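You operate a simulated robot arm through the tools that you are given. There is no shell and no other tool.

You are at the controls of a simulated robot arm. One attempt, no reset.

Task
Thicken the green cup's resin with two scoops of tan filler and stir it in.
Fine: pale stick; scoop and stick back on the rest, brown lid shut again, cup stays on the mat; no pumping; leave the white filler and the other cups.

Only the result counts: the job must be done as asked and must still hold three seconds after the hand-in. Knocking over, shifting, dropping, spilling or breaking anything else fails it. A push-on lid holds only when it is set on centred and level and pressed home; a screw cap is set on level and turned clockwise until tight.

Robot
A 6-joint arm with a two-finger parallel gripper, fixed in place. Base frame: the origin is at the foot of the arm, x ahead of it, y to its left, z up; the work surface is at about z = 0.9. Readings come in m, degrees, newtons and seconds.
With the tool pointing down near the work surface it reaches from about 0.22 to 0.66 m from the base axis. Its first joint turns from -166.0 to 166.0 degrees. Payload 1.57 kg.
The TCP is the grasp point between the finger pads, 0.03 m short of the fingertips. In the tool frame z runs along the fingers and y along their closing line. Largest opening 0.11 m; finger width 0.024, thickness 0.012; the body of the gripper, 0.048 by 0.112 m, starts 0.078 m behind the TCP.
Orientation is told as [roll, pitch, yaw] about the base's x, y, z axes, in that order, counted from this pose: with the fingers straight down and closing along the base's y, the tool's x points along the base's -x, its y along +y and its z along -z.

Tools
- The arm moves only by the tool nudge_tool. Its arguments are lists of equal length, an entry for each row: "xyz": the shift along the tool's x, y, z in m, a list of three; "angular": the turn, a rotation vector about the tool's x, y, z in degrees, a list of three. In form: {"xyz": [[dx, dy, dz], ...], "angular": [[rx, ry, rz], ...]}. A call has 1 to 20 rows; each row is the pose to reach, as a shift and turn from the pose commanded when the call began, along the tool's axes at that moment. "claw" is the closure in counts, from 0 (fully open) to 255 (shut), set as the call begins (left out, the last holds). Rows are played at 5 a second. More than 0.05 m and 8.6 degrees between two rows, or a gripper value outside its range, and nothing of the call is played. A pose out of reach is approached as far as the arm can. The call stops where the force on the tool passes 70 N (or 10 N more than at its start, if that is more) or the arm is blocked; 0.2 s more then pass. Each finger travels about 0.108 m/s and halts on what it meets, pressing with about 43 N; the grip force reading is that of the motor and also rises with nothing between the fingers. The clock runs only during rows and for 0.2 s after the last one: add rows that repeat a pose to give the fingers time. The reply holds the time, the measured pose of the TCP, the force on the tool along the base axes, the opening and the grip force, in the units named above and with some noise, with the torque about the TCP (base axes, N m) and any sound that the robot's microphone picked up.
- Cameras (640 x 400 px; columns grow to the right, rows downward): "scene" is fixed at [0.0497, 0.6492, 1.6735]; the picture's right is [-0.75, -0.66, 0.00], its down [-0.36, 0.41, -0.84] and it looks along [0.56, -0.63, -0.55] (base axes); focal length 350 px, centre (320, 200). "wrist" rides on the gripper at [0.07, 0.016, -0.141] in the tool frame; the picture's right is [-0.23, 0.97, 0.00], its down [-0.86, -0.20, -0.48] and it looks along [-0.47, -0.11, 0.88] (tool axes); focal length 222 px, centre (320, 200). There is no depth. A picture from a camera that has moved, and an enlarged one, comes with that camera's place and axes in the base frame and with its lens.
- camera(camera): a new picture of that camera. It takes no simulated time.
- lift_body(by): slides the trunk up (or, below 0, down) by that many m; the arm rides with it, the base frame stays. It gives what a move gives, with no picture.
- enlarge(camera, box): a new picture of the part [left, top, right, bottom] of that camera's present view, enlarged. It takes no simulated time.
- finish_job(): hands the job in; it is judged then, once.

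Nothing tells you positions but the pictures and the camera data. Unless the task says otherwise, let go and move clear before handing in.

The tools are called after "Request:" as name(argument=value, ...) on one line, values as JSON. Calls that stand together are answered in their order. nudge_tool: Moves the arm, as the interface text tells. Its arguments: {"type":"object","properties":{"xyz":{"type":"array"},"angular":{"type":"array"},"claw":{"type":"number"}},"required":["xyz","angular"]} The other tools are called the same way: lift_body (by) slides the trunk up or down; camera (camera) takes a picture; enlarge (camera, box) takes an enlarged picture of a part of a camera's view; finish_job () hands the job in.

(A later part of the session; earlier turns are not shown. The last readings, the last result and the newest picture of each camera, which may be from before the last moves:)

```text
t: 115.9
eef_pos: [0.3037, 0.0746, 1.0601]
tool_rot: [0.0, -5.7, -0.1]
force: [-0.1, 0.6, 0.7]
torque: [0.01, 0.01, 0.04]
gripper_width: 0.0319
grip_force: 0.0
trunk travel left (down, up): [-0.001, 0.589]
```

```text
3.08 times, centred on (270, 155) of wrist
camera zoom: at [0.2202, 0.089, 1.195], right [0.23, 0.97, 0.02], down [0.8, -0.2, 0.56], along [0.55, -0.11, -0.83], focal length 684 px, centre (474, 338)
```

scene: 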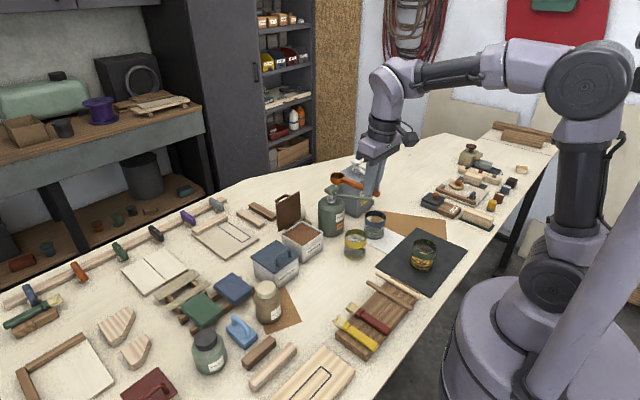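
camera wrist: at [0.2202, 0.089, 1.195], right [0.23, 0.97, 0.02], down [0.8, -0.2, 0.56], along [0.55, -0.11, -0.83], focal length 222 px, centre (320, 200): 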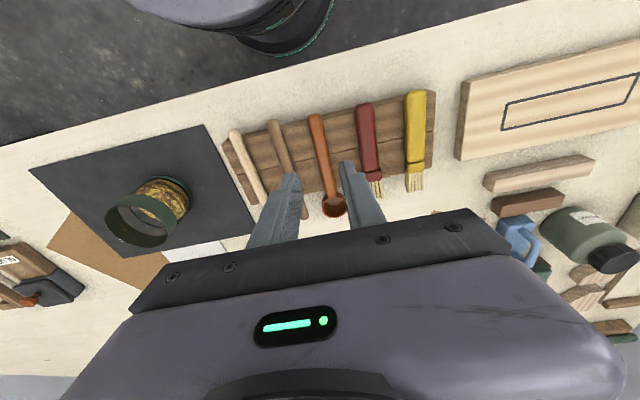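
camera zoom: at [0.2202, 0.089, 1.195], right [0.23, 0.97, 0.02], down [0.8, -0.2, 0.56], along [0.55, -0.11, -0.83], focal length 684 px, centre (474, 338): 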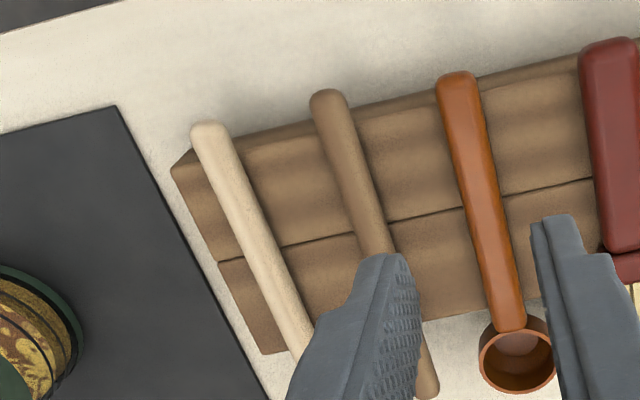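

Request:
nudge_tool(xyz=[[0.004, -0.03, 0.005], [0.008, -0.06, 0.01], [0.013, -0.09, 0.02], [0.0156, -0.0961, 0.0386]], angular=[[0, -1, 0], [0, -2, 0], [0, -4.3, 0], [0, -4.3, 0]])

Request:
camera(camera="wrist")

Request:
enlarge(camera="scene", box=[340, 230, 460, 330])

```text
t: 116.9
eef_pos: [0.2923, -0.0193, 1.022]
tool_rot: [-0.1, -10.2, 0.0]
force: [0.1, -0.7, 0.3]
torque: [-0.03, 0.05, -0.01]
gripper_width: 0.0325
grip_force: 0.1
trunk travel left (down, up): [-0.001, 0.589]
```

```text
taken
camera wrist: at [0.1977, -0.006, 1.1497], right [0.22, 0.97, 0.04], down [0.76, -0.2, 0.62], along [0.62, -0.11, -0.78], focal length 222 px, centre (320, 200)
```

wrist: 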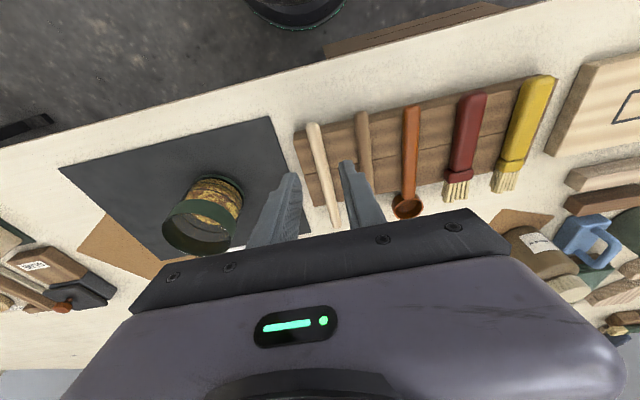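

```text
4.00 times, centred on (400, 280) of scene
camera zoom: at [0.0497, 0.6492, 1.6735], right [-0.75, -0.66, 0.0], down [-0.36, 0.41, -0.84], along [0.56, -0.63, -0.55], focal length 1400 px, centre (0, -120)
```

zoom: 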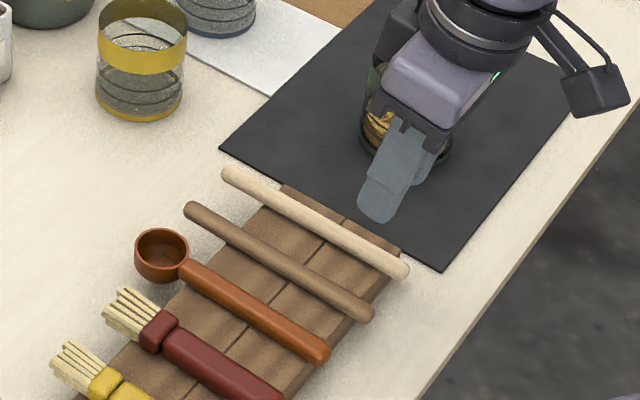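

Request:
nudge_tool(xyz=[[0.0053, -0.001, 0.0295], [0.0089, -0.002, 0.0492], [0.0103, -0.002, 0.0571]], angular=[[0, 0, 0], [0, 0, 0], [0, 0, 0]])

Request:
enlarge(camera="wrist", box=[240, 80, 420, 220])

Request:
enlarge(camera="scene", box=[340, 230, 460, 330])

```text
t: 117.7
eef_pos: [0.2929, -0.0217, 0.9652]
tool_rot: [-0.2, -10.8, 0.3]
force: [0.3, -0.2, 0.5]
torque: [0.02, 0.0, -0.01]
gripper_width: 0.0325
grip_force: 0.0
trunk travel left (down, up): [-0.001, 0.589]
```

```text
2.86 times, centred on (330, 150) of wrist
camera zoom: at [0.1975, -0.008, 1.0921], right [0.22, 0.98, 0.04], down [0.75, -0.19, 0.63], along [0.62, -0.11, -0.77], focal length 635 px, centre (291, 343)
```

zoom: 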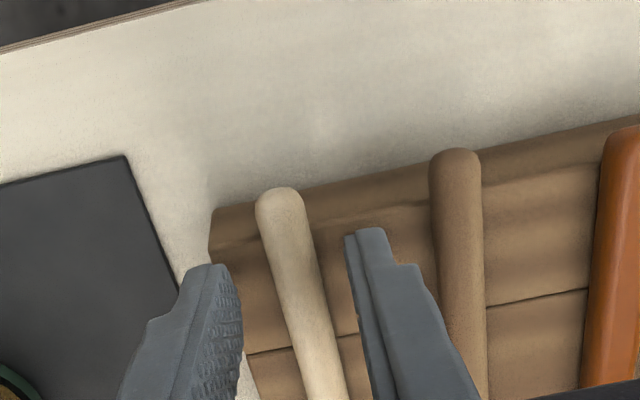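

```text
4.00 times, centred on (400, 280) of scene
camera zoom: at [0.0497, 0.6492, 1.6735], right [-0.75, -0.66, 0.0], down [-0.36, 0.41, -0.84], along [0.56, -0.63, -0.55], focal length 1400 px, centre (0, -120)
```

zoom: 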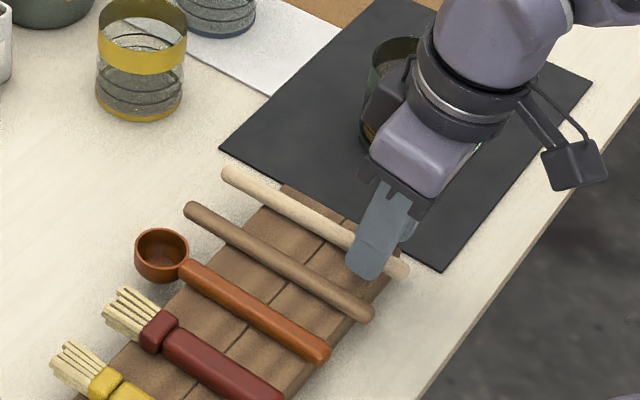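

Request:
nudge_tool(xyz=[[0.0005, 0, 0.003], [0.001, 0, 0.0055], [0.001, 0, 0.0055]], angular=[[0, 0, 0], [0, 0, 0], [0, 0, 0]])

```text
t: 118.5
eef_pos: [0.2918, -0.0218, 0.9566]
tool_rot: [0.0, -10.3, 0.1]
force: [0.8, 0.0, 0.1]
torque: [0.02, -0.02, -0.01]
gripper_width: 0.0323
grip_force: 0.1
trunk travel left (down, up): [-0.001, 0.589]
```

Request:
nudge_tool(xyz=[[0, 0, 0], [0, 0, 0], [0, 0, 0], [0, 0, 0]], angular=[[0, 0, 0], [0, 0, 0], [0, 0, 0], [0, 0, 0]], claw=255)

Request:
enlarge(camera="wrist", box=[240, 80, 420, 220])

```text
t: 119.5
eef_pos: [0.2916, -0.023, 0.9576]
tool_rot: [0.0, -10.1, -0.1]
force: [3.2, 6.4, 23.0]
torque: [0.24, -0.64, 0.25]
gripper_width: 0.0124
grip_force: 29.3
trunk travel left (down, up): [-0.001, 0.589]
```

```text
2.86 times, centred on (330, 150) of wrist
camera zoom: at [0.1978, -0.008, 1.085], right [0.23, 0.97, 0.04], down [0.76, -0.2, 0.62], along [0.61, -0.11, -0.78], focal length 635 px, centre (291, 343)
```

zoom: 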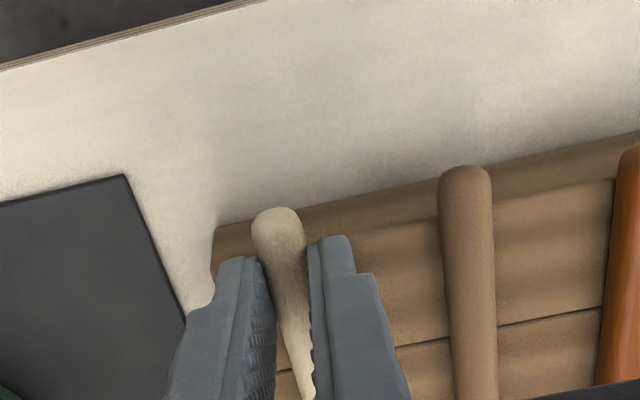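

The stick is gripped (12.4 mm). I'll lift it straight up and look.

Request:
nudge_tool(xyz=[[-0.0005, 0, -0.003], [-0.0018, 0, -0.0098], [-0.0053, 0, -0.0295], [-0.0106, 0, -0.059], [-0.0159, 0, -0.0886]], angular=[[0, 0, 0], [0, 0, 0], [0, 0, 0], [0, 0, 0], [0, 0, 0]])

Request:
enlarge(camera="scene", box=[340, 200, 460, 320])

Request:
camera(camera="wrist")

```text
t: 120.7
eef_pos: [0.2901, -0.021, 1.0467]
tool_rot: [0.0, -9.8, -0.2]
force: [0.0, 0.9, -0.8]
torque: [0.05, -0.02, -0.03]
gripper_width: 0.0124
grip_force: 29.1
trunk travel left (down, up): [-0.001, 0.589]
```

```text
3.33 times, centred on (400, 260) of scene
camera zoom: at [0.0497, 0.6492, 1.6735], right [-0.75, -0.66, 0.0], down [-0.36, 0.41, -0.84], along [0.56, -0.63, -0.55], focal length 1166 px, centre (53, 0)
```

zoom: 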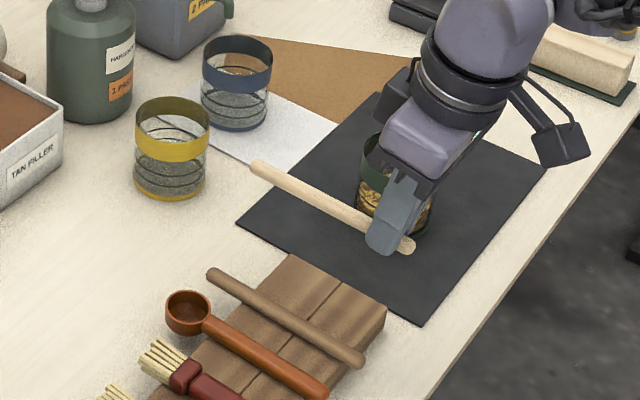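

```text
taken
camera wrist: at [0.1968, -0.0076, 1.1752], right [0.23, 0.97, 0.04], down [0.76, -0.2, 0.62], along [0.61, -0.11, -0.78], focal length 222 px, centre (320, 200)
```

wrist: 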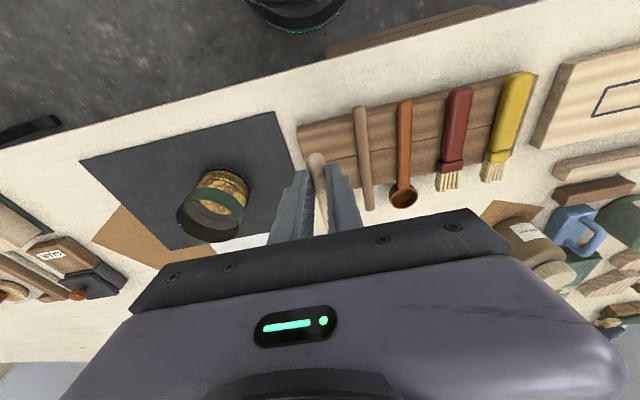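

The stick is held level, its tip about 0.128 m ahead of the TCP. I'll raise the trunk, then yaw 90° as I move it towards the cup.

Request:
lift_body(by=0.15)

Request:
nudge_tool(xyz=[[-0.0051, -0.0163, 0.0009], [-0.0103, -0.0325, 0.0018], [-0.0154, -0.0488, 0.0027], [-0.0206, -0.0651, 0.0036], [-0.0257, -0.0814, 0.0045], [-0.0309, -0.0976, 0.0055], [-0.036, -0.1139, 0.0064], [-0.0412, -0.1302, 0.0073], [-0.0463, -0.1465, 0.0082], [-0.0515, -0.1627, 0.0091], [-0.0566, -0.179, 0.01]], angular=[[-1.41, 0, -8.0], [-2.82, 0, -16.0], [-4.24, 0, -24.0], [-5.65, 0, -32.0], [-7.06, 0, -40.0], [-8.47, 0, -48.0], [-9.88, 0, -56.1], [-11.3, 0, -64.1], [-12.7, 0, -72.1], [-14.1, 0, -80.1], [-15.6, 0, -88.5]])

Request:
camera(camera="scene")

```text
t: 122.4
eef_pos: [0.2898, -0.0211, 1.1967]
tool_rot: [0.1, -10.0, -0.2]
force: [0.1, -0.4, -0.8]
torque: [-0.01, 0.03, 0.0]
gripper_width: 0.0123
grip_force: 28.9
trunk travel left (down, up): [-0.151, 0.439]
```

```text
t: 124.8
eef_pos: [0.348, -0.2024, 1.1966]
tool_rot: [-0.1, -10.1, 89.9]
force: [-0.6, 0.2, 0.0]
torque: [0.0, 0.01, 0.01]
gripper_width: 0.0122
grip_force: 29.7
trunk travel left (down, up): [-0.151, 0.439]
```

```text
taken
```

scene: 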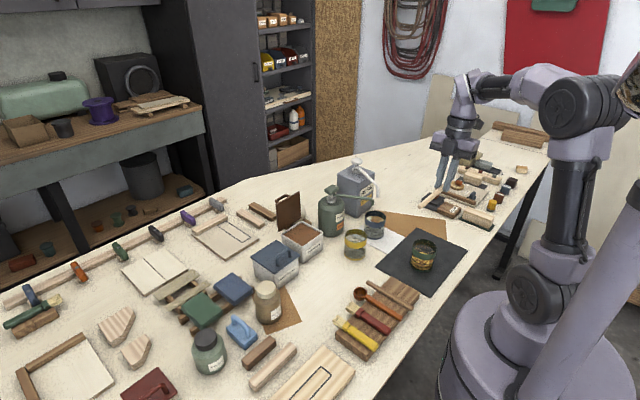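

Request:
nudge_tool(xyz=[[-0.0063, 0, 0.0008], [-0.0125, 0, 0.0017], [-0.0188, 0, 0.0025], [-0.025, 0, 0.0033], [-0.0313, 0, 0.0042], [-0.0375, 0, 0.005], [-0.0438, 0, 0.0059], [-0.05, 0, 0.0067], [-0.0563, 0, 0.0075], [-0.0625, 0, 0.0084], [-0.0688, 0, 0.0092]], angular=[[0, 8.2, 0], [0, 16.4, 0], [0, 24.6, 0], [0, 32.8, 0], [0, 41, 0], [0, 49.2, 0], [0, 57.4, 0], [0, 65.6, 0], [0, 73.8, 0], [0, 82, 0], [0, 90, 0]])

Request:
camera(camera="scene")

Request:
enlarge(camera="scene", box=[360, 160, 480, 290])

```text
t: 127.2
eef_pos: [0.349, -0.1307, 1.1996]
tool_rot: [-0.3, 80.0, 89.5]
force: [0.6, -0.4, -0.2]
torque: [-0.02, 0.01, -0.01]
gripper_width: 0.0124
grip_force: 29.5
trunk travel left (down, up): [-0.151, 0.439]
```

```text
taken
```

scene: 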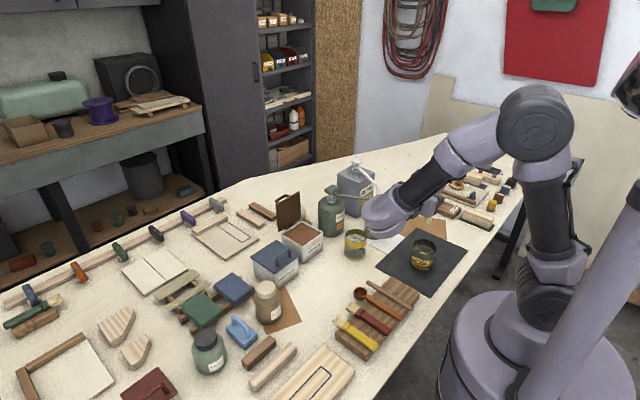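

```text
3.08 times, centred on (420, 225) of scene
camera zoom: at [0.0497, 0.6492, 1.6735], right [-0.75, -0.66, 0.0], down [-0.36, 0.41, -0.84], along [0.56, -0.63, -0.55], focal length 1077 px, centre (12, 123)
```

zoom: 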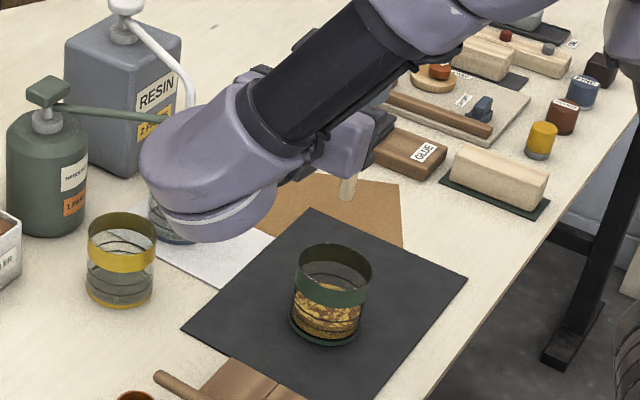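

The stick is vertical over the cup centre, as computed. I'll lower it into the cup.

Request:
nudge_tool(xyz=[[-0.0345, -0.0005, 0.0061], [-0.069, -0.001, 0.0122], [-0.0985, -0.001, 0.0174], [-0.12, -0.001, 0.0212]], angular=[[0, 0, 0], [0, 0, 0], [0, 0, 0], [0, 0, 0]])

Request:
enlarge(camera="scene", box=[370, 190, 470, 290])

Request:
camera(camera="wrist")

```text
t: 128.2
eef_pos: [0.3488, -0.1318, 1.077]
tool_rot: [0.0, 80.1, 89.8]
force: [0.7, -0.3, 0.3]
torque: [-0.03, -0.04, 0.04]
gripper_width: 0.0126
grip_force: 29.6
trunk travel left (down, up): [-0.151, 0.439]
```

```text
4.00 times, centred on (420, 240) of scene
camera zoom: at [0.0497, 0.6492, 1.6735], right [-0.75, -0.66, 0.0], down [-0.36, 0.41, -0.84], along [0.56, -0.63, -0.55], focal length 1400 px, centre (-80, 40)
```

zoom: 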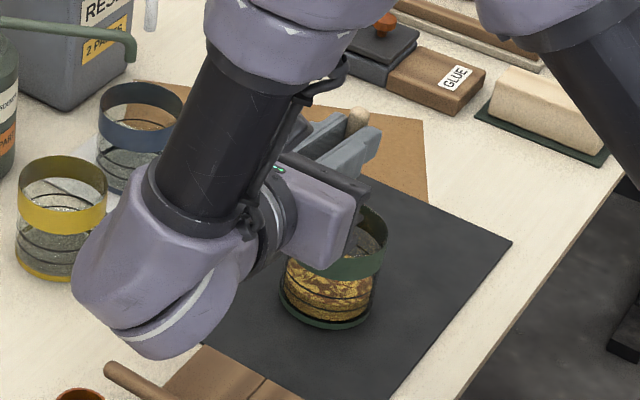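

```text
taken
camera wrist: at [0.3325, -0.0078, 1.1712], right [-0.97, 0.04, -0.22], down [0.2, 0.62, -0.76], along [0.11, -0.78, -0.61], focal length 222 px, centre (320, 200)
```

wrist: 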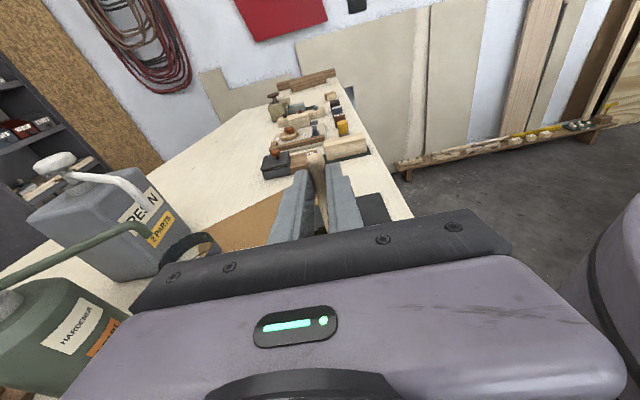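

Request:
nudge_tool(xyz=[[-0.012, 0, 0.002], [-0.022, 0, 0.004], [-0.028, 0, 0.005]], angular=[[0, 0, 0], [0, 0, 0], [0, 0, 0]])

Request:
enlarge(camera="scene", box=[370, 190, 470, 290])

```text
t: 129.0
eef_pos: [0.3488, -0.1326, 1.0496]
tool_rot: [0.2, 80.0, 90.0]
force: [0.3, -0.4, 0.1]
torque: [0.0, 0.02, -0.02]
gripper_width: 0.0124
grip_force: 29.8
trunk travel left (down, up): [-0.151, 0.439]
```

```text
4.00 times, centred on (420, 240) of scene
camera zoom: at [0.0497, 0.6492, 1.6735], right [-0.75, -0.66, 0.0], down [-0.36, 0.41, -0.84], along [0.56, -0.63, -0.55], focal length 1400 px, centre (-80, 40)
```

zoom: 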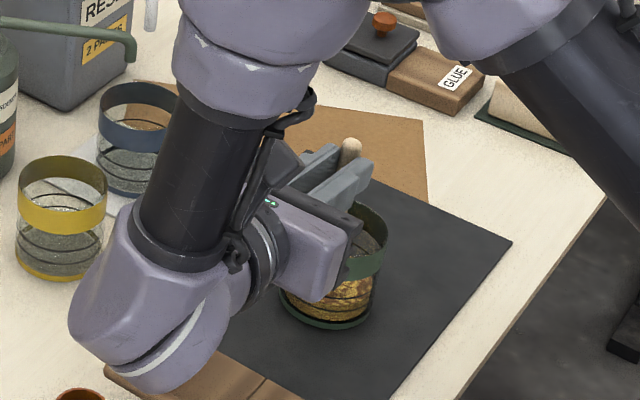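

The tip is about 15 mm above the cup floor with no contact force. I'll stir with two 15 mm-radius circles, then check.

Request:
nudge_tool(xyz=[[0, -0.015, 0], [-0.0015, -0.0121, -0.0087], [-0.0025, -0.0046, -0.0141], [-0.0025, 0.0046, -0.0141], [-0.0015, 0.0121, -0.0087], [0, 0.015, 0], [0.0015, 0.0121, 0.0087], [0.0025, 0.0046, 0.0141], [0.0025, -0.0046, 0.0141], [0.0015, -0.0121, 0.0087], [0, -0.015, 0], [-0.0015, -0.0121, -0.0087], [-0.0025, -0.0046, -0.0141], [-0.0025, 0.0046, -0.0141], [-0.0015, 0.0121, -0.0087], [0, 0.015, 0], [0.0015, 0.0121, 0.0087], [0.0025, 0.0046, 0.0141], [0.0025, -0.0046, 0.0141], [0, 0, 0]], angular=[[0, 0, 0], [0, 0, 0], [0, 0, 0], [0, 0, 0], [0, 0, 0], [0, 0, 0], [0, 0, 0], [0, 0, 0], [0, 0, 0], [0, 0, 0], [0, 0, 0], [0, 0, 0], [0, 0, 0], [0, 0, 0], [0, 0, 0], [0, 0, 0], [0, 0, 0], [0, 0, 0], [0, 0, 0], [0, 0, 0]])

Request:
enlarge(camera="scene", box=[400, 230, 450, 280])

```text
t: 133.2
eef_pos: [0.3483, -0.1314, 1.0493]
tool_rot: [0.2, 80.0, 90.0]
force: [-0.3, -0.1, 1.1]
torque: [0.02, -0.02, 0.01]
gripper_width: 0.0122
grip_force: 28.9
trunk travel left (down, up): [-0.151, 0.439]
```

```text
8.00 times, centred on (425, 255) of scene
camera zoom: at [0.0497, 0.6492, 1.6735], right [-0.75, -0.66, 0.0], down [-0.36, 0.41, -0.84], along [0.56, -0.63, -0.55], focal length 2799 px, centre (-520, -240)
```

zoom: 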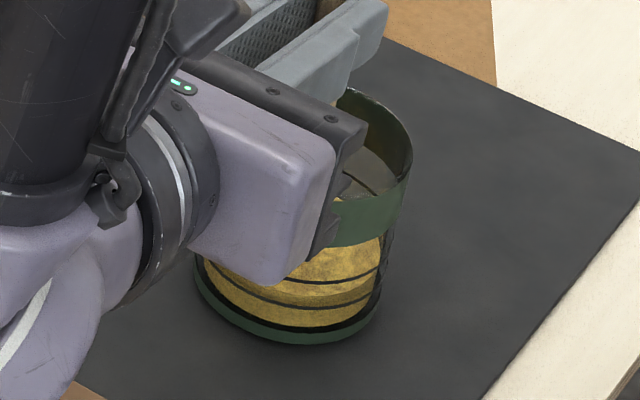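

The contents are turning uniform. I'll do more circles to finish mixing.

Request:
nudge_tool(xyz=[[0, -0.015, 0], [-0.0015, -0.0121, -0.0087], [-0.0025, -0.0046, -0.0141], [-0.0025, 0.0046, -0.0141], [-0.0015, 0.0121, -0.0087], [0, 0.015, 0], [0.0015, 0.0121, 0.0087], [0.0025, 0.0046, 0.0141], [0.0025, -0.0046, 0.0141], [0.0015, -0.0121, 0.0087], [0, -0.015, 0], [-0.0015, -0.0121, -0.0087], [-0.0025, -0.0046, -0.0141], [-0.0025, 0.0046, -0.0141], [-0.0015, 0.0121, -0.0087], [0, 0.015, 0], [0.0015, 0.0121, 0.0087], [0.0025, 0.0046, 0.0141], [0.0025, -0.0046, 0.0141], [0, 0, 0]], angular=[[0, 0, 0], [0, 0, 0], [0, 0, 0], [0, 0, 0], [0, 0, 0], [0, 0, 0], [0, 0, 0], [0, 0, 0], [0, 0, 0], [0, 0, 0], [0, 0, 0], [0, 0, 0], [0, 0, 0], [0, 0, 0], [0, 0, 0], [0, 0, 0], [0, 0, 0], [0, 0, 0], [0, 0, 0], [0, 0, 0]])

Request:
nudge_tool(xyz=[[0, -0.015, 0], [-0.0015, -0.0121, -0.0087], [-0.0025, -0.0046, -0.0141], [-0.0025, 0.0046, -0.0141], [-0.0015, 0.0121, -0.0087], [0, 0.015, 0], [0.0015, 0.0121, 0.0087], [0.0025, 0.0046, 0.0141], [0.0025, -0.0046, 0.0141], [0.0015, -0.0121, 0.0087], [0, -0.015, 0], [-0.0015, -0.0121, -0.0087], [-0.0025, -0.0046, -0.0141], [-0.0025, 0.0046, -0.0141], [-0.0015, 0.0121, -0.0087], [0, 0.015, 0], [0.0015, 0.0121, 0.0087], [0.0025, 0.0046, 0.0141], [0.0025, -0.0046, 0.0141], [0, 0, 0]], angular=[[0, 0, 0], [0, 0, 0], [0, 0, 0], [0, 0, 0], [0, 0, 0], [0, 0, 0], [0, 0, 0], [0, 0, 0], [0, 0, 0], [0, 0, 0], [0, 0, 0], [0, 0, 0], [0, 0, 0], [0, 0, 0], [0, 0, 0], [0, 0, 0], [0, 0, 0], [0, 0, 0], [0, 0, 0], [0, 0, 0]])

Request:
enlarge(camera="scene", box=[400, 230, 450, 280])

```text
t: 137.4
eef_pos: [0.3482, -0.1298, 1.0481]
tool_rot: [0.3, 80.0, 90.1]
force: [-0.5, -0.4, -1.1]
torque: [-0.04, 0.0, 0.01]
gripper_width: 0.0124
grip_force: 29.5
trunk travel left (down, up): [-0.151, 0.439]
```

```text
t: 141.6
eef_pos: [0.3499, -0.1306, 1.0501]
tool_rot: [0.3, 79.9, 90.2]
force: [-0.4, 0.1, -0.6]
torque: [-0.02, -0.02, -0.03]
gripper_width: 0.0122
grip_force: 30.0
trunk travel left (down, up): [-0.151, 0.439]
```

```text
8.00 times, centred on (425, 255) of scene
camera zoom: at [0.0497, 0.6492, 1.6735], right [-0.75, -0.66, 0.0], down [-0.36, 0.41, -0.84], along [0.56, -0.63, -0.55], focal length 2799 px, centre (-520, -240)
```

zoom: 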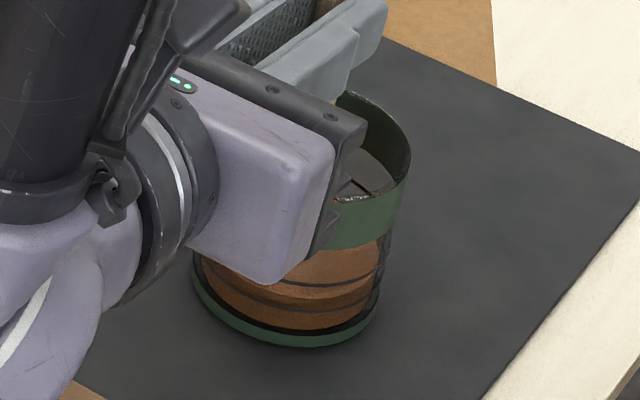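

Request:
nudge_tool(xyz=[[0, -0.015, 0], [-0.0015, -0.0121, -0.0087], [-0.0025, -0.0046, -0.0141], [-0.0025, 0.0046, -0.0141], [-0.0015, 0.0121, -0.0087], [0, 0.015, 0], [0.0015, 0.0121, 0.0087], [0.0025, 0.0046, 0.0141], [0.0025, -0.0046, 0.0141], [0.0015, -0.0121, 0.0087], [0, -0.015, 0], [-0.0015, -0.0121, -0.0087], [-0.0025, -0.0046, -0.0141], [-0.0025, 0.0046, -0.0141], [-0.0015, 0.0121, -0.0087], [0, 0.015, 0], [0.0015, 0.0121, 0.0087], [0.0025, 0.0046, 0.0141], [0.0025, -0.0046, 0.0141], [0, 0, 0]], angular=[[0, 0, 0], [0, 0, 0], [0, 0, 0], [0, 0, 0], [0, 0, 0], [0, 0, 0], [0, 0, 0], [0, 0, 0], [0, 0, 0], [0, 0, 0], [0, 0, 0], [0, 0, 0], [0, 0, 0], [0, 0, 0], [0, 0, 0], [0, 0, 0], [0, 0, 0], [0, 0, 0], [0, 0, 0], [0, 0, 0]])

Request:
enlarge(camera="scene", box=[400, 230, 450, 280])

```text
t: 145.8
eef_pos: [0.349, -0.1311, 1.0491]
tool_rot: [0.4, 80.0, 90.1]
force: [1.0, 0.2, -0.2]
torque: [0.03, 0.0, -0.01]
gripper_width: 0.0123
grip_force: 29.7
trunk travel left (down, up): [-0.151, 0.439]
```

```text
8.00 times, centred on (425, 255) of scene
camera zoom: at [0.0497, 0.6492, 1.6735], right [-0.75, -0.66, 0.0], down [-0.36, 0.41, -0.84], along [0.56, -0.63, -0.55], focal length 2799 px, centre (-520, -240)
```

zoom: 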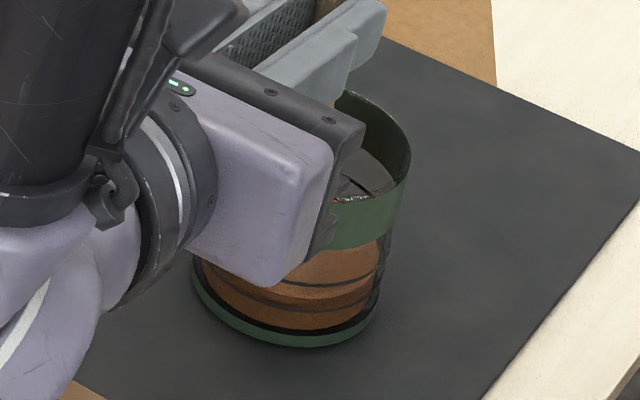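

It is uniform and unchanged by further stirring, so it is mixed. I'll draw the stick straight up out of the cup.

Request:
nudge_tool(xyz=[[0.015, 0, -0.0026], [0.0345, 0, -0.0061], [0.059, 0, -0.0104], [0.0886, 0, -0.0156], [0.1182, 0, -0.0208], [0.1478, 0, -0.026], [0.1478, 0, -0.026], [0.1478, 0, -0.026]], angular=[[0, 0, 0], [0, 0, 0], [0, 0, 0], [0, 0, 0], [0, 0, 0], [0, 0, 0], [0, 0, 0], [0, 0, 0]])

Request:
enlarge(camera="scene", box=[370, 170, 470, 290])

```text
t: 147.6
eef_pos: [0.3478, -0.1304, 1.1988]
tool_rot: [0.3, 80.0, 90.0]
force: [0.9, -0.1, -0.3]
torque: [0.01, -0.01, 0.0]
gripper_width: 0.0125
grip_force: 29.4
trunk travel left (down, up): [-0.151, 0.439]
```

```text
3.33 times, centred on (420, 230) of scene
camera zoom: at [0.0497, 0.6492, 1.6735], right [-0.75, -0.66, 0.0], down [-0.36, 0.41, -0.84], along [0.56, -0.63, -0.55], focal length 1166 px, centre (-13, 100)
```

zoom: 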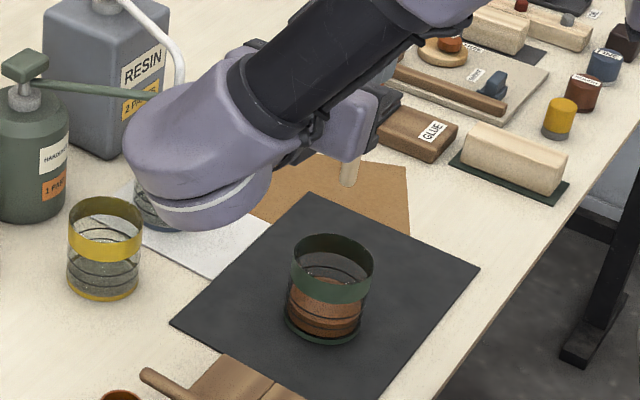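

Request:
nudge_tool(xyz=[[0.0011, 0, 0.0062], [0.0022, 0, 0.0124], [0.0033, 0, 0.0187], [0.0044, 0, 0.0249], [0.0055, 0, 0.0311], [0.0066, 0, 0.0373], [0.0077, 0, 0.0435], [0.0088, 0, 0.0498], [0.0098, 0, 0.056], [0.0109, 0, 0.0622], [0.012, 0, 0.0684]], angular=[[0, -8.2, 0], [0, -16.4, 0], [0, -24.6, 0], [0, -32.8, 0], [0, -41, 0], [0, -49.2, 0], [0, -57.4, 0], [0, -65.6, 0], [0, -73.8, 0], [0, -82, 0], [0, -90, 0]])

Request:
nudge_tool(xyz=[[-0.0163, -0.0052, -0.0002], [-0.0325, -0.0103, 0.0], [-0.0488, -0.0154, 0.0], [-0.0641, -0.01, 0.0], [-0.0804, -0.005, 0.0], [-0.0966, 0.0, 0.0], [-0.1129, 0.01, 0.0], [-0.1292, 0.02, 0.0], [-0.1455, 0.03, 0.0], [-0.1617, 0.045, 0.0], [-0.177, 0.0566, 0.0]], angular=[[1.41, 0, 8.0], [2.82, 0, 16.0], [4.24, 0, 24.0], [5.65, 0, 32.0], [7.06, 0, 40.0], [8.47, 0, 48.0], [9.88, 0, 56.1], [11.3, 0, 64.1], [12.7, 0, 72.1], [14.1, 0, 80.1], [15.6, 0, 88.5]])

Request:
camera(camera="scene")

```text
t: 150.0
eef_pos: [0.3481, -0.2009, 1.1994]
tool_rot: [0.0, -10.1, 89.7]
force: [-0.2, 0.4, -0.4]
torque: [-0.02, 0.01, -0.02]
gripper_width: 0.0122
grip_force: 29.7
trunk travel left (down, up): [-0.151, 0.439]
```

```text
t: 152.4
eef_pos: [0.2904, -0.0266, 1.2301]
tool_rot: [0.0, -10.0, -0.2]
force: [-0.9, -0.4, 0.5]
torque: [0.01, 0.02, 0.02]
gripper_width: 0.0125
grip_force: 29.5
trunk travel left (down, up): [-0.151, 0.439]
```

```text
taken
```

scene: 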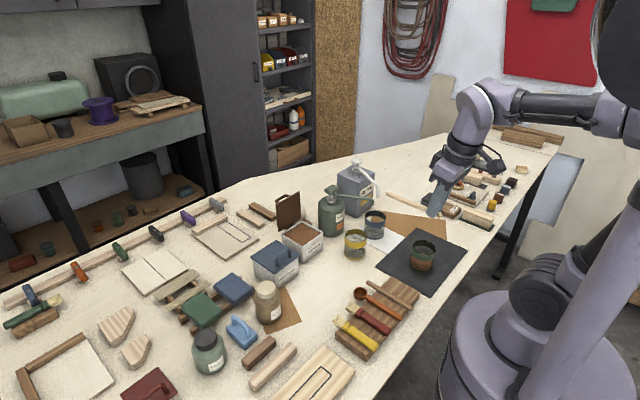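

Request:
lift_body(by=-0.15)

Request:
nudge_tool(xyz=[[0.0037, 0.002, 0.0266], [0.0075, 0.0045, 0.0532], [0.009, 0.0045, 0.069]], angular=[[0, 0, 0], [0, 0, 0], [0, 0, 0]])

Request:
enlarge(camera="scene", box=[340, 230, 460, 330])

Request:
camera(camera="wrist")

```text
t: 154.2
eef_pos: [0.2917, -0.0265, 1.0815]
tool_rot: [-0.1, -10.0, 0.0]
force: [-0.2, 1.1, 0.0]
torque: [0.0, 0.0, 0.02]
gripper_width: 0.0124
grip_force: 29.6
trunk travel left (down, up): [-0.001, 0.589]
```

```text
t: 155.0
eef_pos: [0.2972, -0.0208, 1.0145]
tool_rot: [-0.1, -11.0, 0.4]
force: [0.0, -1.0, 0.1]
torque: [0.0, 0.01, -0.04]
gripper_width: 0.012
grip_force: 29.2
trunk travel left (down, up): [-0.001, 0.589]
```

```text
4.00 times, centred on (400, 280) of scene
camera zoom: at [0.0497, 0.6492, 1.6735], right [-0.75, -0.66, 0.0], down [-0.36, 0.41, -0.84], along [0.56, -0.63, -0.55], focal length 1400 px, centre (0, -120)
```

zoom: 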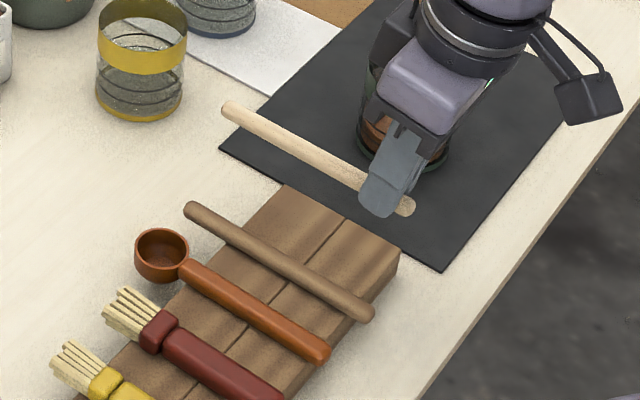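

```text
taken
camera wrist: at [0.2004, -0.0076, 1.1414], right [0.22, 0.97, 0.04], down [0.75, -0.2, 0.63], along [0.63, -0.11, -0.77], focal length 222 px, centre (320, 200)
```

wrist: 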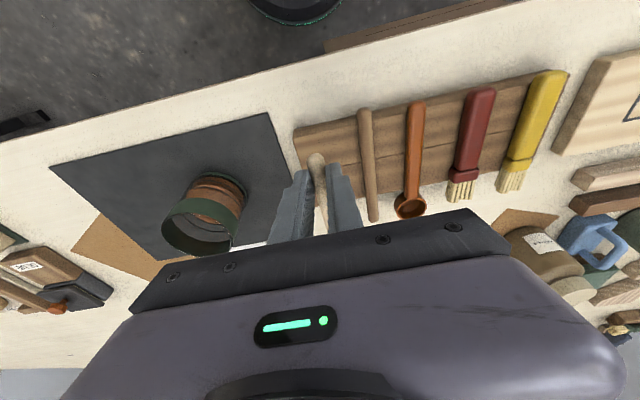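

Request:
nudge_tool(xyz=[[0, 0, 0]], angular=[[0, 0, 0]])

```text
t: 155.4
eef_pos: [0.2947, -0.0218, 1.0132]
tool_rot: [-0.1, -10.7, 0.3]
force: [0.9, -0.3, -0.6]
torque: [0.01, 0.0, 0.0]
gripper_width: 0.0125
grip_force: 29.4
trunk travel left (down, up): [-0.001, 0.589]
```

Request:
nudge_tool(xyz=[[0.004, 0, 0.0165], [0.008, 0, 0.033], [0.012, 0, 0.0486]], angular=[[0, 0, 0], [0, 0.3, 0], [0, 0.3, 0]])

Request:
enlarge(camera="scene", box=[340, 230, 460, 330])

```text
t: 156.2
eef_pos: [0.2948, -0.0209, 0.9632]
tool_rot: [-0.1, -10.4, 0.3]
force: [0.5, -0.3, -1.4]
torque: [0.0, 0.04, -0.04]
gripper_width: 0.0125
grip_force: 29.4
trunk travel left (down, up): [-0.001, 0.589]
```

```text
4.00 times, centred on (400, 280) of scene
camera zoom: at [0.0497, 0.6492, 1.6735], right [-0.75, -0.66, 0.0], down [-0.36, 0.41, -0.84], along [0.56, -0.63, -0.55], focal length 1400 px, centre (0, -120)
```

zoom: 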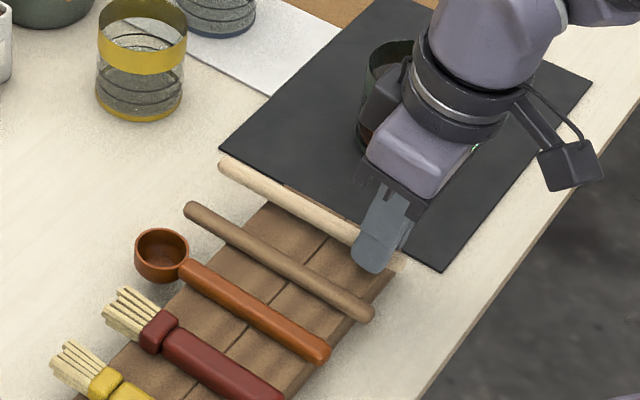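

Request:
nudge_tool(xyz=[[0.0028, 0, 0.0015], [0.0032, 0, 0.0034]], angular=[[0, 0, 0], [0, 0, 0]])

```text
t: 156.8
eef_pos: [0.2892, -0.0207, 0.957]
tool_rot: [0.0, -9.9, 0.0]
force: [-0.1, 1.4, 3.0]
torque: [0.03, -0.26, 0.07]
gripper_width: 0.0122
grip_force: 29.9
trunk travel left (down, up): [-0.001, 0.589]
```

Light contact, at the same height as the original grasp. Releasing.

Request:
nudge_tool(xyz=[[0, 0, 0], [0, 0, 0]], angular=[[0, 0, 0], [0, 0, 0]], claw=212)

Request:
nudge_tool(xyz=[[0, 0, 0], [0, 0, 0]], angular=[[0, 0, 0], [0, 0, 0]], claw=180)

Request:
enlarge(camera="wrist", box=[240, 80, 420, 220])

Request:
enlarge(camera="scene", box=[340, 230, 460, 330])

```text
t: 157.4
eef_pos: [0.288, -0.022, 0.9562]
tool_rot: [0.0, -9.6, -0.1]
force: [-0.4, -0.2, -0.4]
torque: [-0.01, -0.01, -0.02]
gripper_width: 0.0188
grip_force: 0.1
trunk travel left (down, up): [-0.001, 0.589]
```

```text
t: 158.0
eef_pos: [0.2896, -0.0224, 0.956]
tool_rot: [0.1, -9.7, -0.1]
force: [0.7, -0.2, -0.8]
torque: [0.02, 0.0, 0.02]
gripper_width: 0.0322
grip_force: 0.1
trunk travel left (down, up): [-0.001, 0.589]
```

```text
2.86 times, centred on (330, 150) of wrist
camera zoom: at [0.1963, -0.0087, 1.0856], right [0.23, 0.97, 0.04], down [0.76, -0.2, 0.61], along [0.6, -0.11, -0.79], focal length 635 px, centre (291, 343)
```

zoom: 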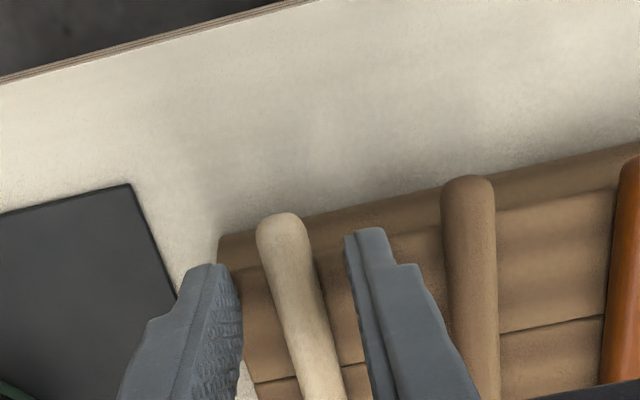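

```text
4.00 times, centred on (400, 280) of scene
camera zoom: at [0.0497, 0.6492, 1.6735], right [-0.75, -0.66, 0.0], down [-0.36, 0.41, -0.84], along [0.56, -0.63, -0.55], focal length 1400 px, centre (0, -120)
```

zoom: 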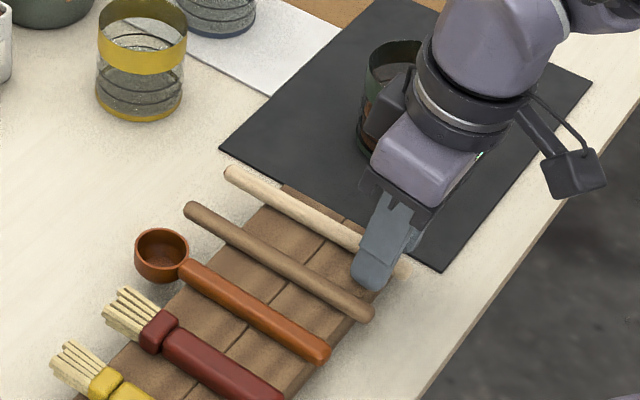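

Request:
nudge_tool(xyz=[[-0.0017, 0, -0.0099], [-0.0051, 0, -0.0296], [-0.0102, 0, -0.0591], [-0.017, 0, -0.0985]], angular=[[0, 0, 0], [0, 0, 0], [0, 0, 0], [0, 0, 0]])

Request:
enlarge(camera="scene", box=[330, 230, 450, 340])

Request:
camera(camera="wrist")

```text
t: 159.0
eef_pos: [0.2895, -0.0215, 1.0579]
tool_rot: [0.0, -9.5, -0.1]
force: [-0.5, 0.3, -0.4]
torque: [-0.03, -0.02, 0.0]
gripper_width: 0.0325
grip_force: 0.0
trunk travel left (down, up): [-0.001, 0.589]
```

```text
3.64 times, centred on (390, 285) of scene
camera zoom: at [0.0497, 0.6492, 1.6735], right [-0.75, -0.66, 0.0], down [-0.36, 0.41, -0.84], along [0.56, -0.63, -0.55], focal length 1272 px, centre (66, -109)
```

zoom: 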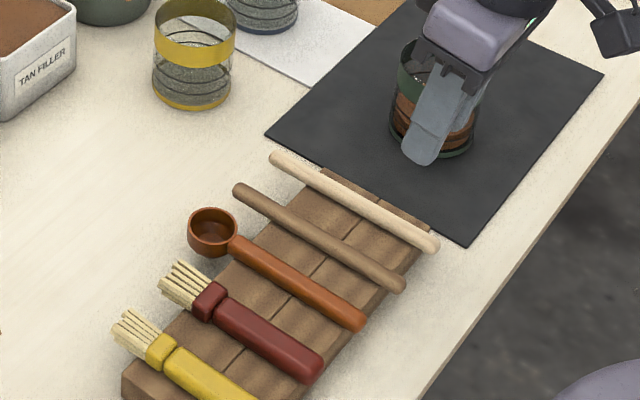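

```text
taken
camera wrist: at [0.1975, -0.008, 1.1873], right [0.23, 0.97, 0.04], down [0.76, -0.2, 0.61], along [0.61, -0.11, -0.79], focal length 222 px, centre (320, 200)
```

wrist: 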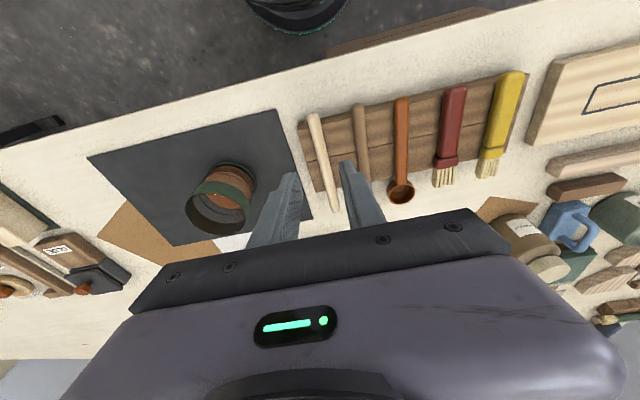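

Scoop and stick are both back on the rest. The remaining job is the brown lid: I'll raise the trunk and take the gripper back to regrasp its handle.

Request:
lift_body(by=0.29)

Request:
nudge_tool(xyz=[[-0.036, 0.006, 0.02], [-0.072, 0.012, 0.04], [-0.108, 0.018, 0.06], [-0.144, 0.024, 0.08], [-0.18, 0.03, 0.1], [-0.216, 0.036, 0.12], [-0.2501, 0.0415, 0.1412]], angular=[[0, 1.5, 0], [0, 3, 0], [0, 4.5, 0], [0, 6, 0], [0, 7.5, 0], [0, 9, 0], [0, 9.6, 0]])

Request:
nudge_tool(xyz=[[-0.008, 0, 0], [-0.016, 0, 0], [-0.024, 0, 0], [-0.032, 0.0, 0], [-0.04, 0.001, 0], [-0.048, 0.002, 0], [-0.056, 0.003, 0], [-0.064, 0.003, 0], [-0.072, 0.003, 0], [-0.075, 0.003, 0], [-0.075, 0.003, 0]], angular=[[0, 0, 8.2], [0, 0, 16.4], [0, 0, 24.6], [0, 0, 32.8], [0, 0, 41], [0, 0, 49.2], [0, 0, 57.4], [0, 0, 65.6], [0, 0, 73.8], [0, 0, 82], [0, 0, 90]])

Request:
camera(camera="scene")

```text
t: 161.9
eef_pos: [0.2904, -0.0214, 1.3479]
tool_rot: [-0.1, -9.7, -0.1]
force: [-0.4, -0.5, 0.1]
torque: [0.03, -0.02, -0.01]
gripper_width: 0.0324
grip_force: 0.0
trunk travel left (down, up): [-0.291, 0.299]
```

```text
t: 163.5
eef_pos: [0.5608, 0.0193, 1.2496]
tool_rot: [0.0, -0.1, -0.1]
force: [0.2, -0.2, -0.4]
torque: [0.02, 0.07, 0.03]
gripper_width: 0.0324
grip_force: 0.1
trunk travel left (down, up): [-0.291, 0.299]
```

```text
t: 165.9
eef_pos: [0.6358, 0.0222, 1.251]
tool_rot: [0.0, 0.0, -90.1]
force: [-0.3, 0.1, -0.8]
torque: [0.0, 0.01, 0.03]
gripper_width: 0.0322
grip_force: 0.1
trunk travel left (down, up): [-0.291, 0.299]
```

```text
taken
```

scene: 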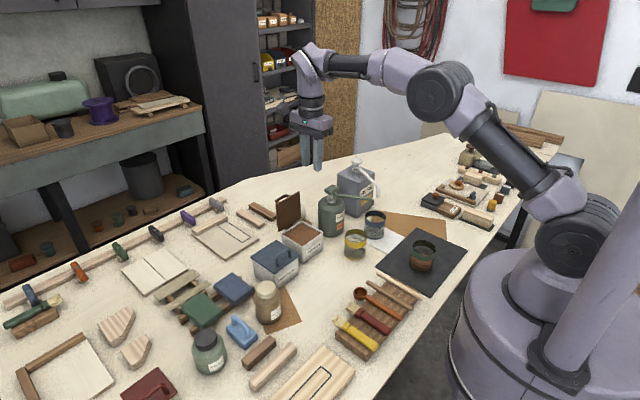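

Request:
nudge_tool(xyz=[[0, 0.03, 0.02], [0.0, 0.06, 0.04], [0.001, 0.09, 0.06], [0.001, 0.0996, 0.075], [0.001, 0.0996, 0.075]], angular=[[-7, 0, 0], [-14, 0, 0], [-21, 0, 0], [-21.1, 0, 0], [-21.1, 0, 0]], claw=217)

Request:
camera(camera="wrist")

Request:
enlarge(camera="wrist", box=[180, 80, 420, 230])

Request:
enlarge(camera="scene", box=[250, 130, 370, 260])

```text
t: 167.1
eef_pos: [0.7344, 0.0235, 1.1763]
tool_rot: [21.3, 0.0, -90.1]
force: [0.2, 0.4, -0.6]
torque: [-0.02, -0.01, 0.0]
gripper_width: 0.0164
grip_force: 0.0
trunk travel left (down, up): [-0.291, 0.299]
```

```text
taken
camera wrist: at [0.6974, 0.0906, 1.3153], right [0.91, -0.23, 0.35], down [-0.36, -0.85, 0.37], along [0.22, -0.47, -0.86], focal length 222 px, centre (320, 200)
```

wrist: 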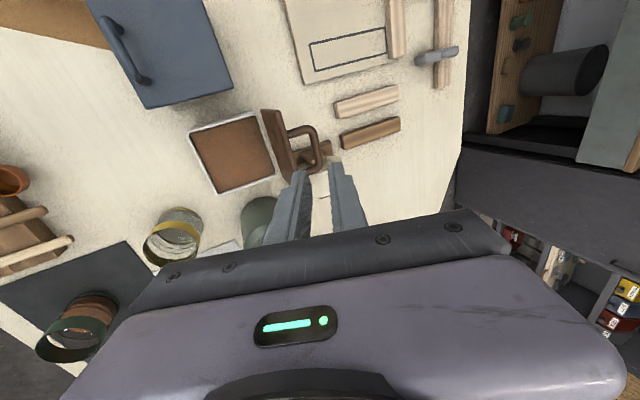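

```text
2.67 times, centred on (300, 155) of wrist
camera zoom: at [0.6974, 0.0906, 1.3153], right [0.91, -0.23, 0.35], down [-0.36, -0.85, 0.37], along [0.22, -0.47, -0.86], focal length 592 px, centre (373, 320)
```

zoom: 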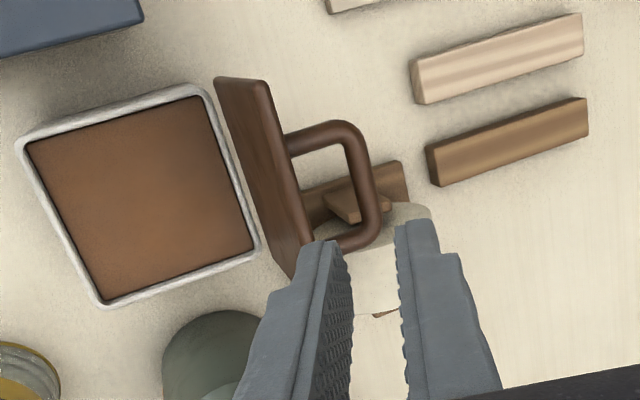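

```text
3.08 times, centred on (310, 195) of scene
camera zoom: at [0.0497, 0.6492, 1.6735], right [-0.75, -0.66, 0.0], down [-0.36, 0.41, -0.84], along [0.56, -0.63, -0.55], focal length 1077 px, centre (351, 215)
```

zoom: 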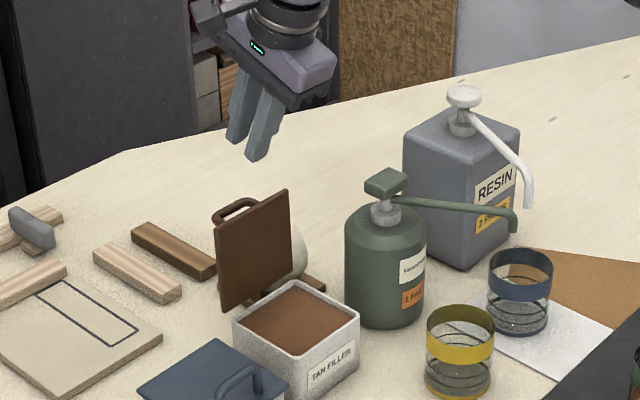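

I'm at the same pose I withdrew from earlier. I'll slide back in along the fingers to straddle the handle bar.

Request:
nudge_tool(xyz=[[0, 0, 0.03], [0, 0, 0.055], [0, 0, 0.075]], angular=[[0, 0, 0], [0, 0, 0], [0, 0, 0]])

Request:
enlarge(camera="wrist", box=[180, 80, 420, 230])

Request:
enlarge(camera="scene", box=[250, 150, 350, 250])

```text
t: 167.9
eef_pos: [0.7616, 0.0221, 1.1053]
tool_rot: [21.2, 0.0, -90.1]
force: [-0.7, -0.7, -1.2]
torque: [-0.02, 0.01, -0.06]
gripper_width: 0.0164
grip_force: 0.0
trunk travel left (down, up): [-0.291, 0.299]
```

```text
2.67 times, centred on (300, 155) of wrist
camera zoom: at [0.7259, 0.0899, 1.2442], right [0.91, -0.23, 0.35], down [-0.36, -0.85, 0.37], along [0.21, -0.47, -0.86], focal length 592 px, centre (373, 320)
```

zoom: 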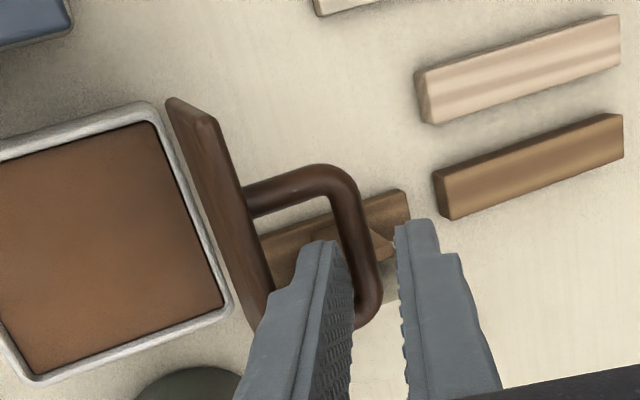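

```text
4.00 times, centred on (300, 200) of scene
camera zoom: at [0.0497, 0.6492, 1.6735], right [-0.75, -0.66, 0.0], down [-0.36, 0.41, -0.84], along [0.56, -0.63, -0.55], focal length 1400 px, centre (400, 200)
```

zoom: 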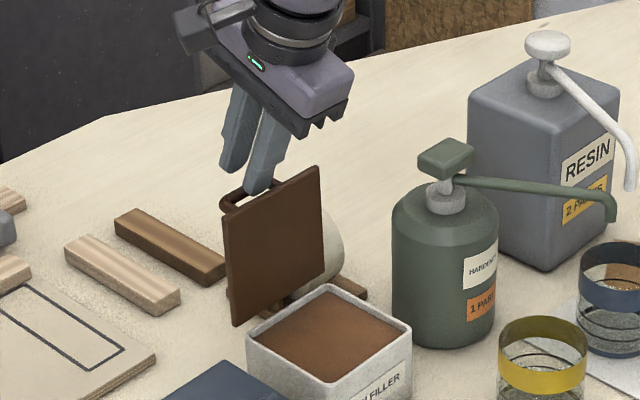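

Request:
nudge_tool(xyz=[[0, 0, 0.01], [0, 0, 0.02], [0, 0, 0.026]], angular=[[0, 0, 0], [0, 0, 0], [0, 0, 0]])

Request:
enlarge(camera="wrist", box=[180, 80, 420, 230])

Request:
enlarge(camera="scene", box=[250, 150, 350, 250])

```text
t: 168.7
eef_pos: [0.7703, 0.0238, 1.0841]
tool_rot: [21.4, 0.0, -90.0]
force: [-0.1, 1.4, 11.6]
torque: [-0.01, 0.37, -0.04]
gripper_width: 0.0121
grip_force: 0.0
trunk travel left (down, up): [-0.291, 0.299]
```

```text
2.67 times, centred on (300, 155) of wrist
camera zoom: at [0.7342, 0.0907, 1.2223], right [0.91, -0.23, 0.35], down [-0.36, -0.85, 0.37], along [0.22, -0.47, -0.86], focal length 592 px, centre (373, 320)
```

zoom: 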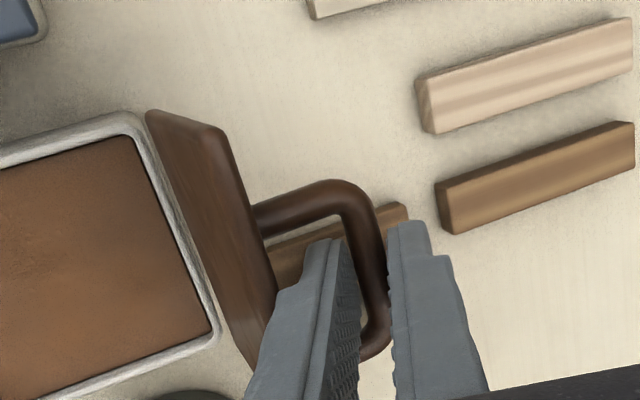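

```text
4.00 times, centred on (300, 200) of scene
camera zoom: at [0.0497, 0.6492, 1.6735], right [-0.75, -0.66, 0.0], down [-0.36, 0.41, -0.84], along [0.56, -0.63, -0.55], focal length 1400 px, centre (400, 200)
```

zoom: 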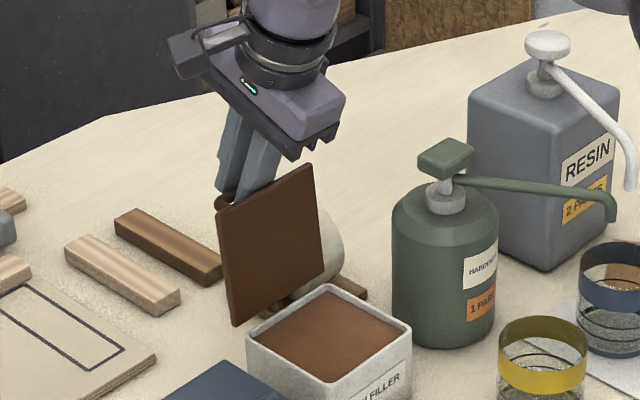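

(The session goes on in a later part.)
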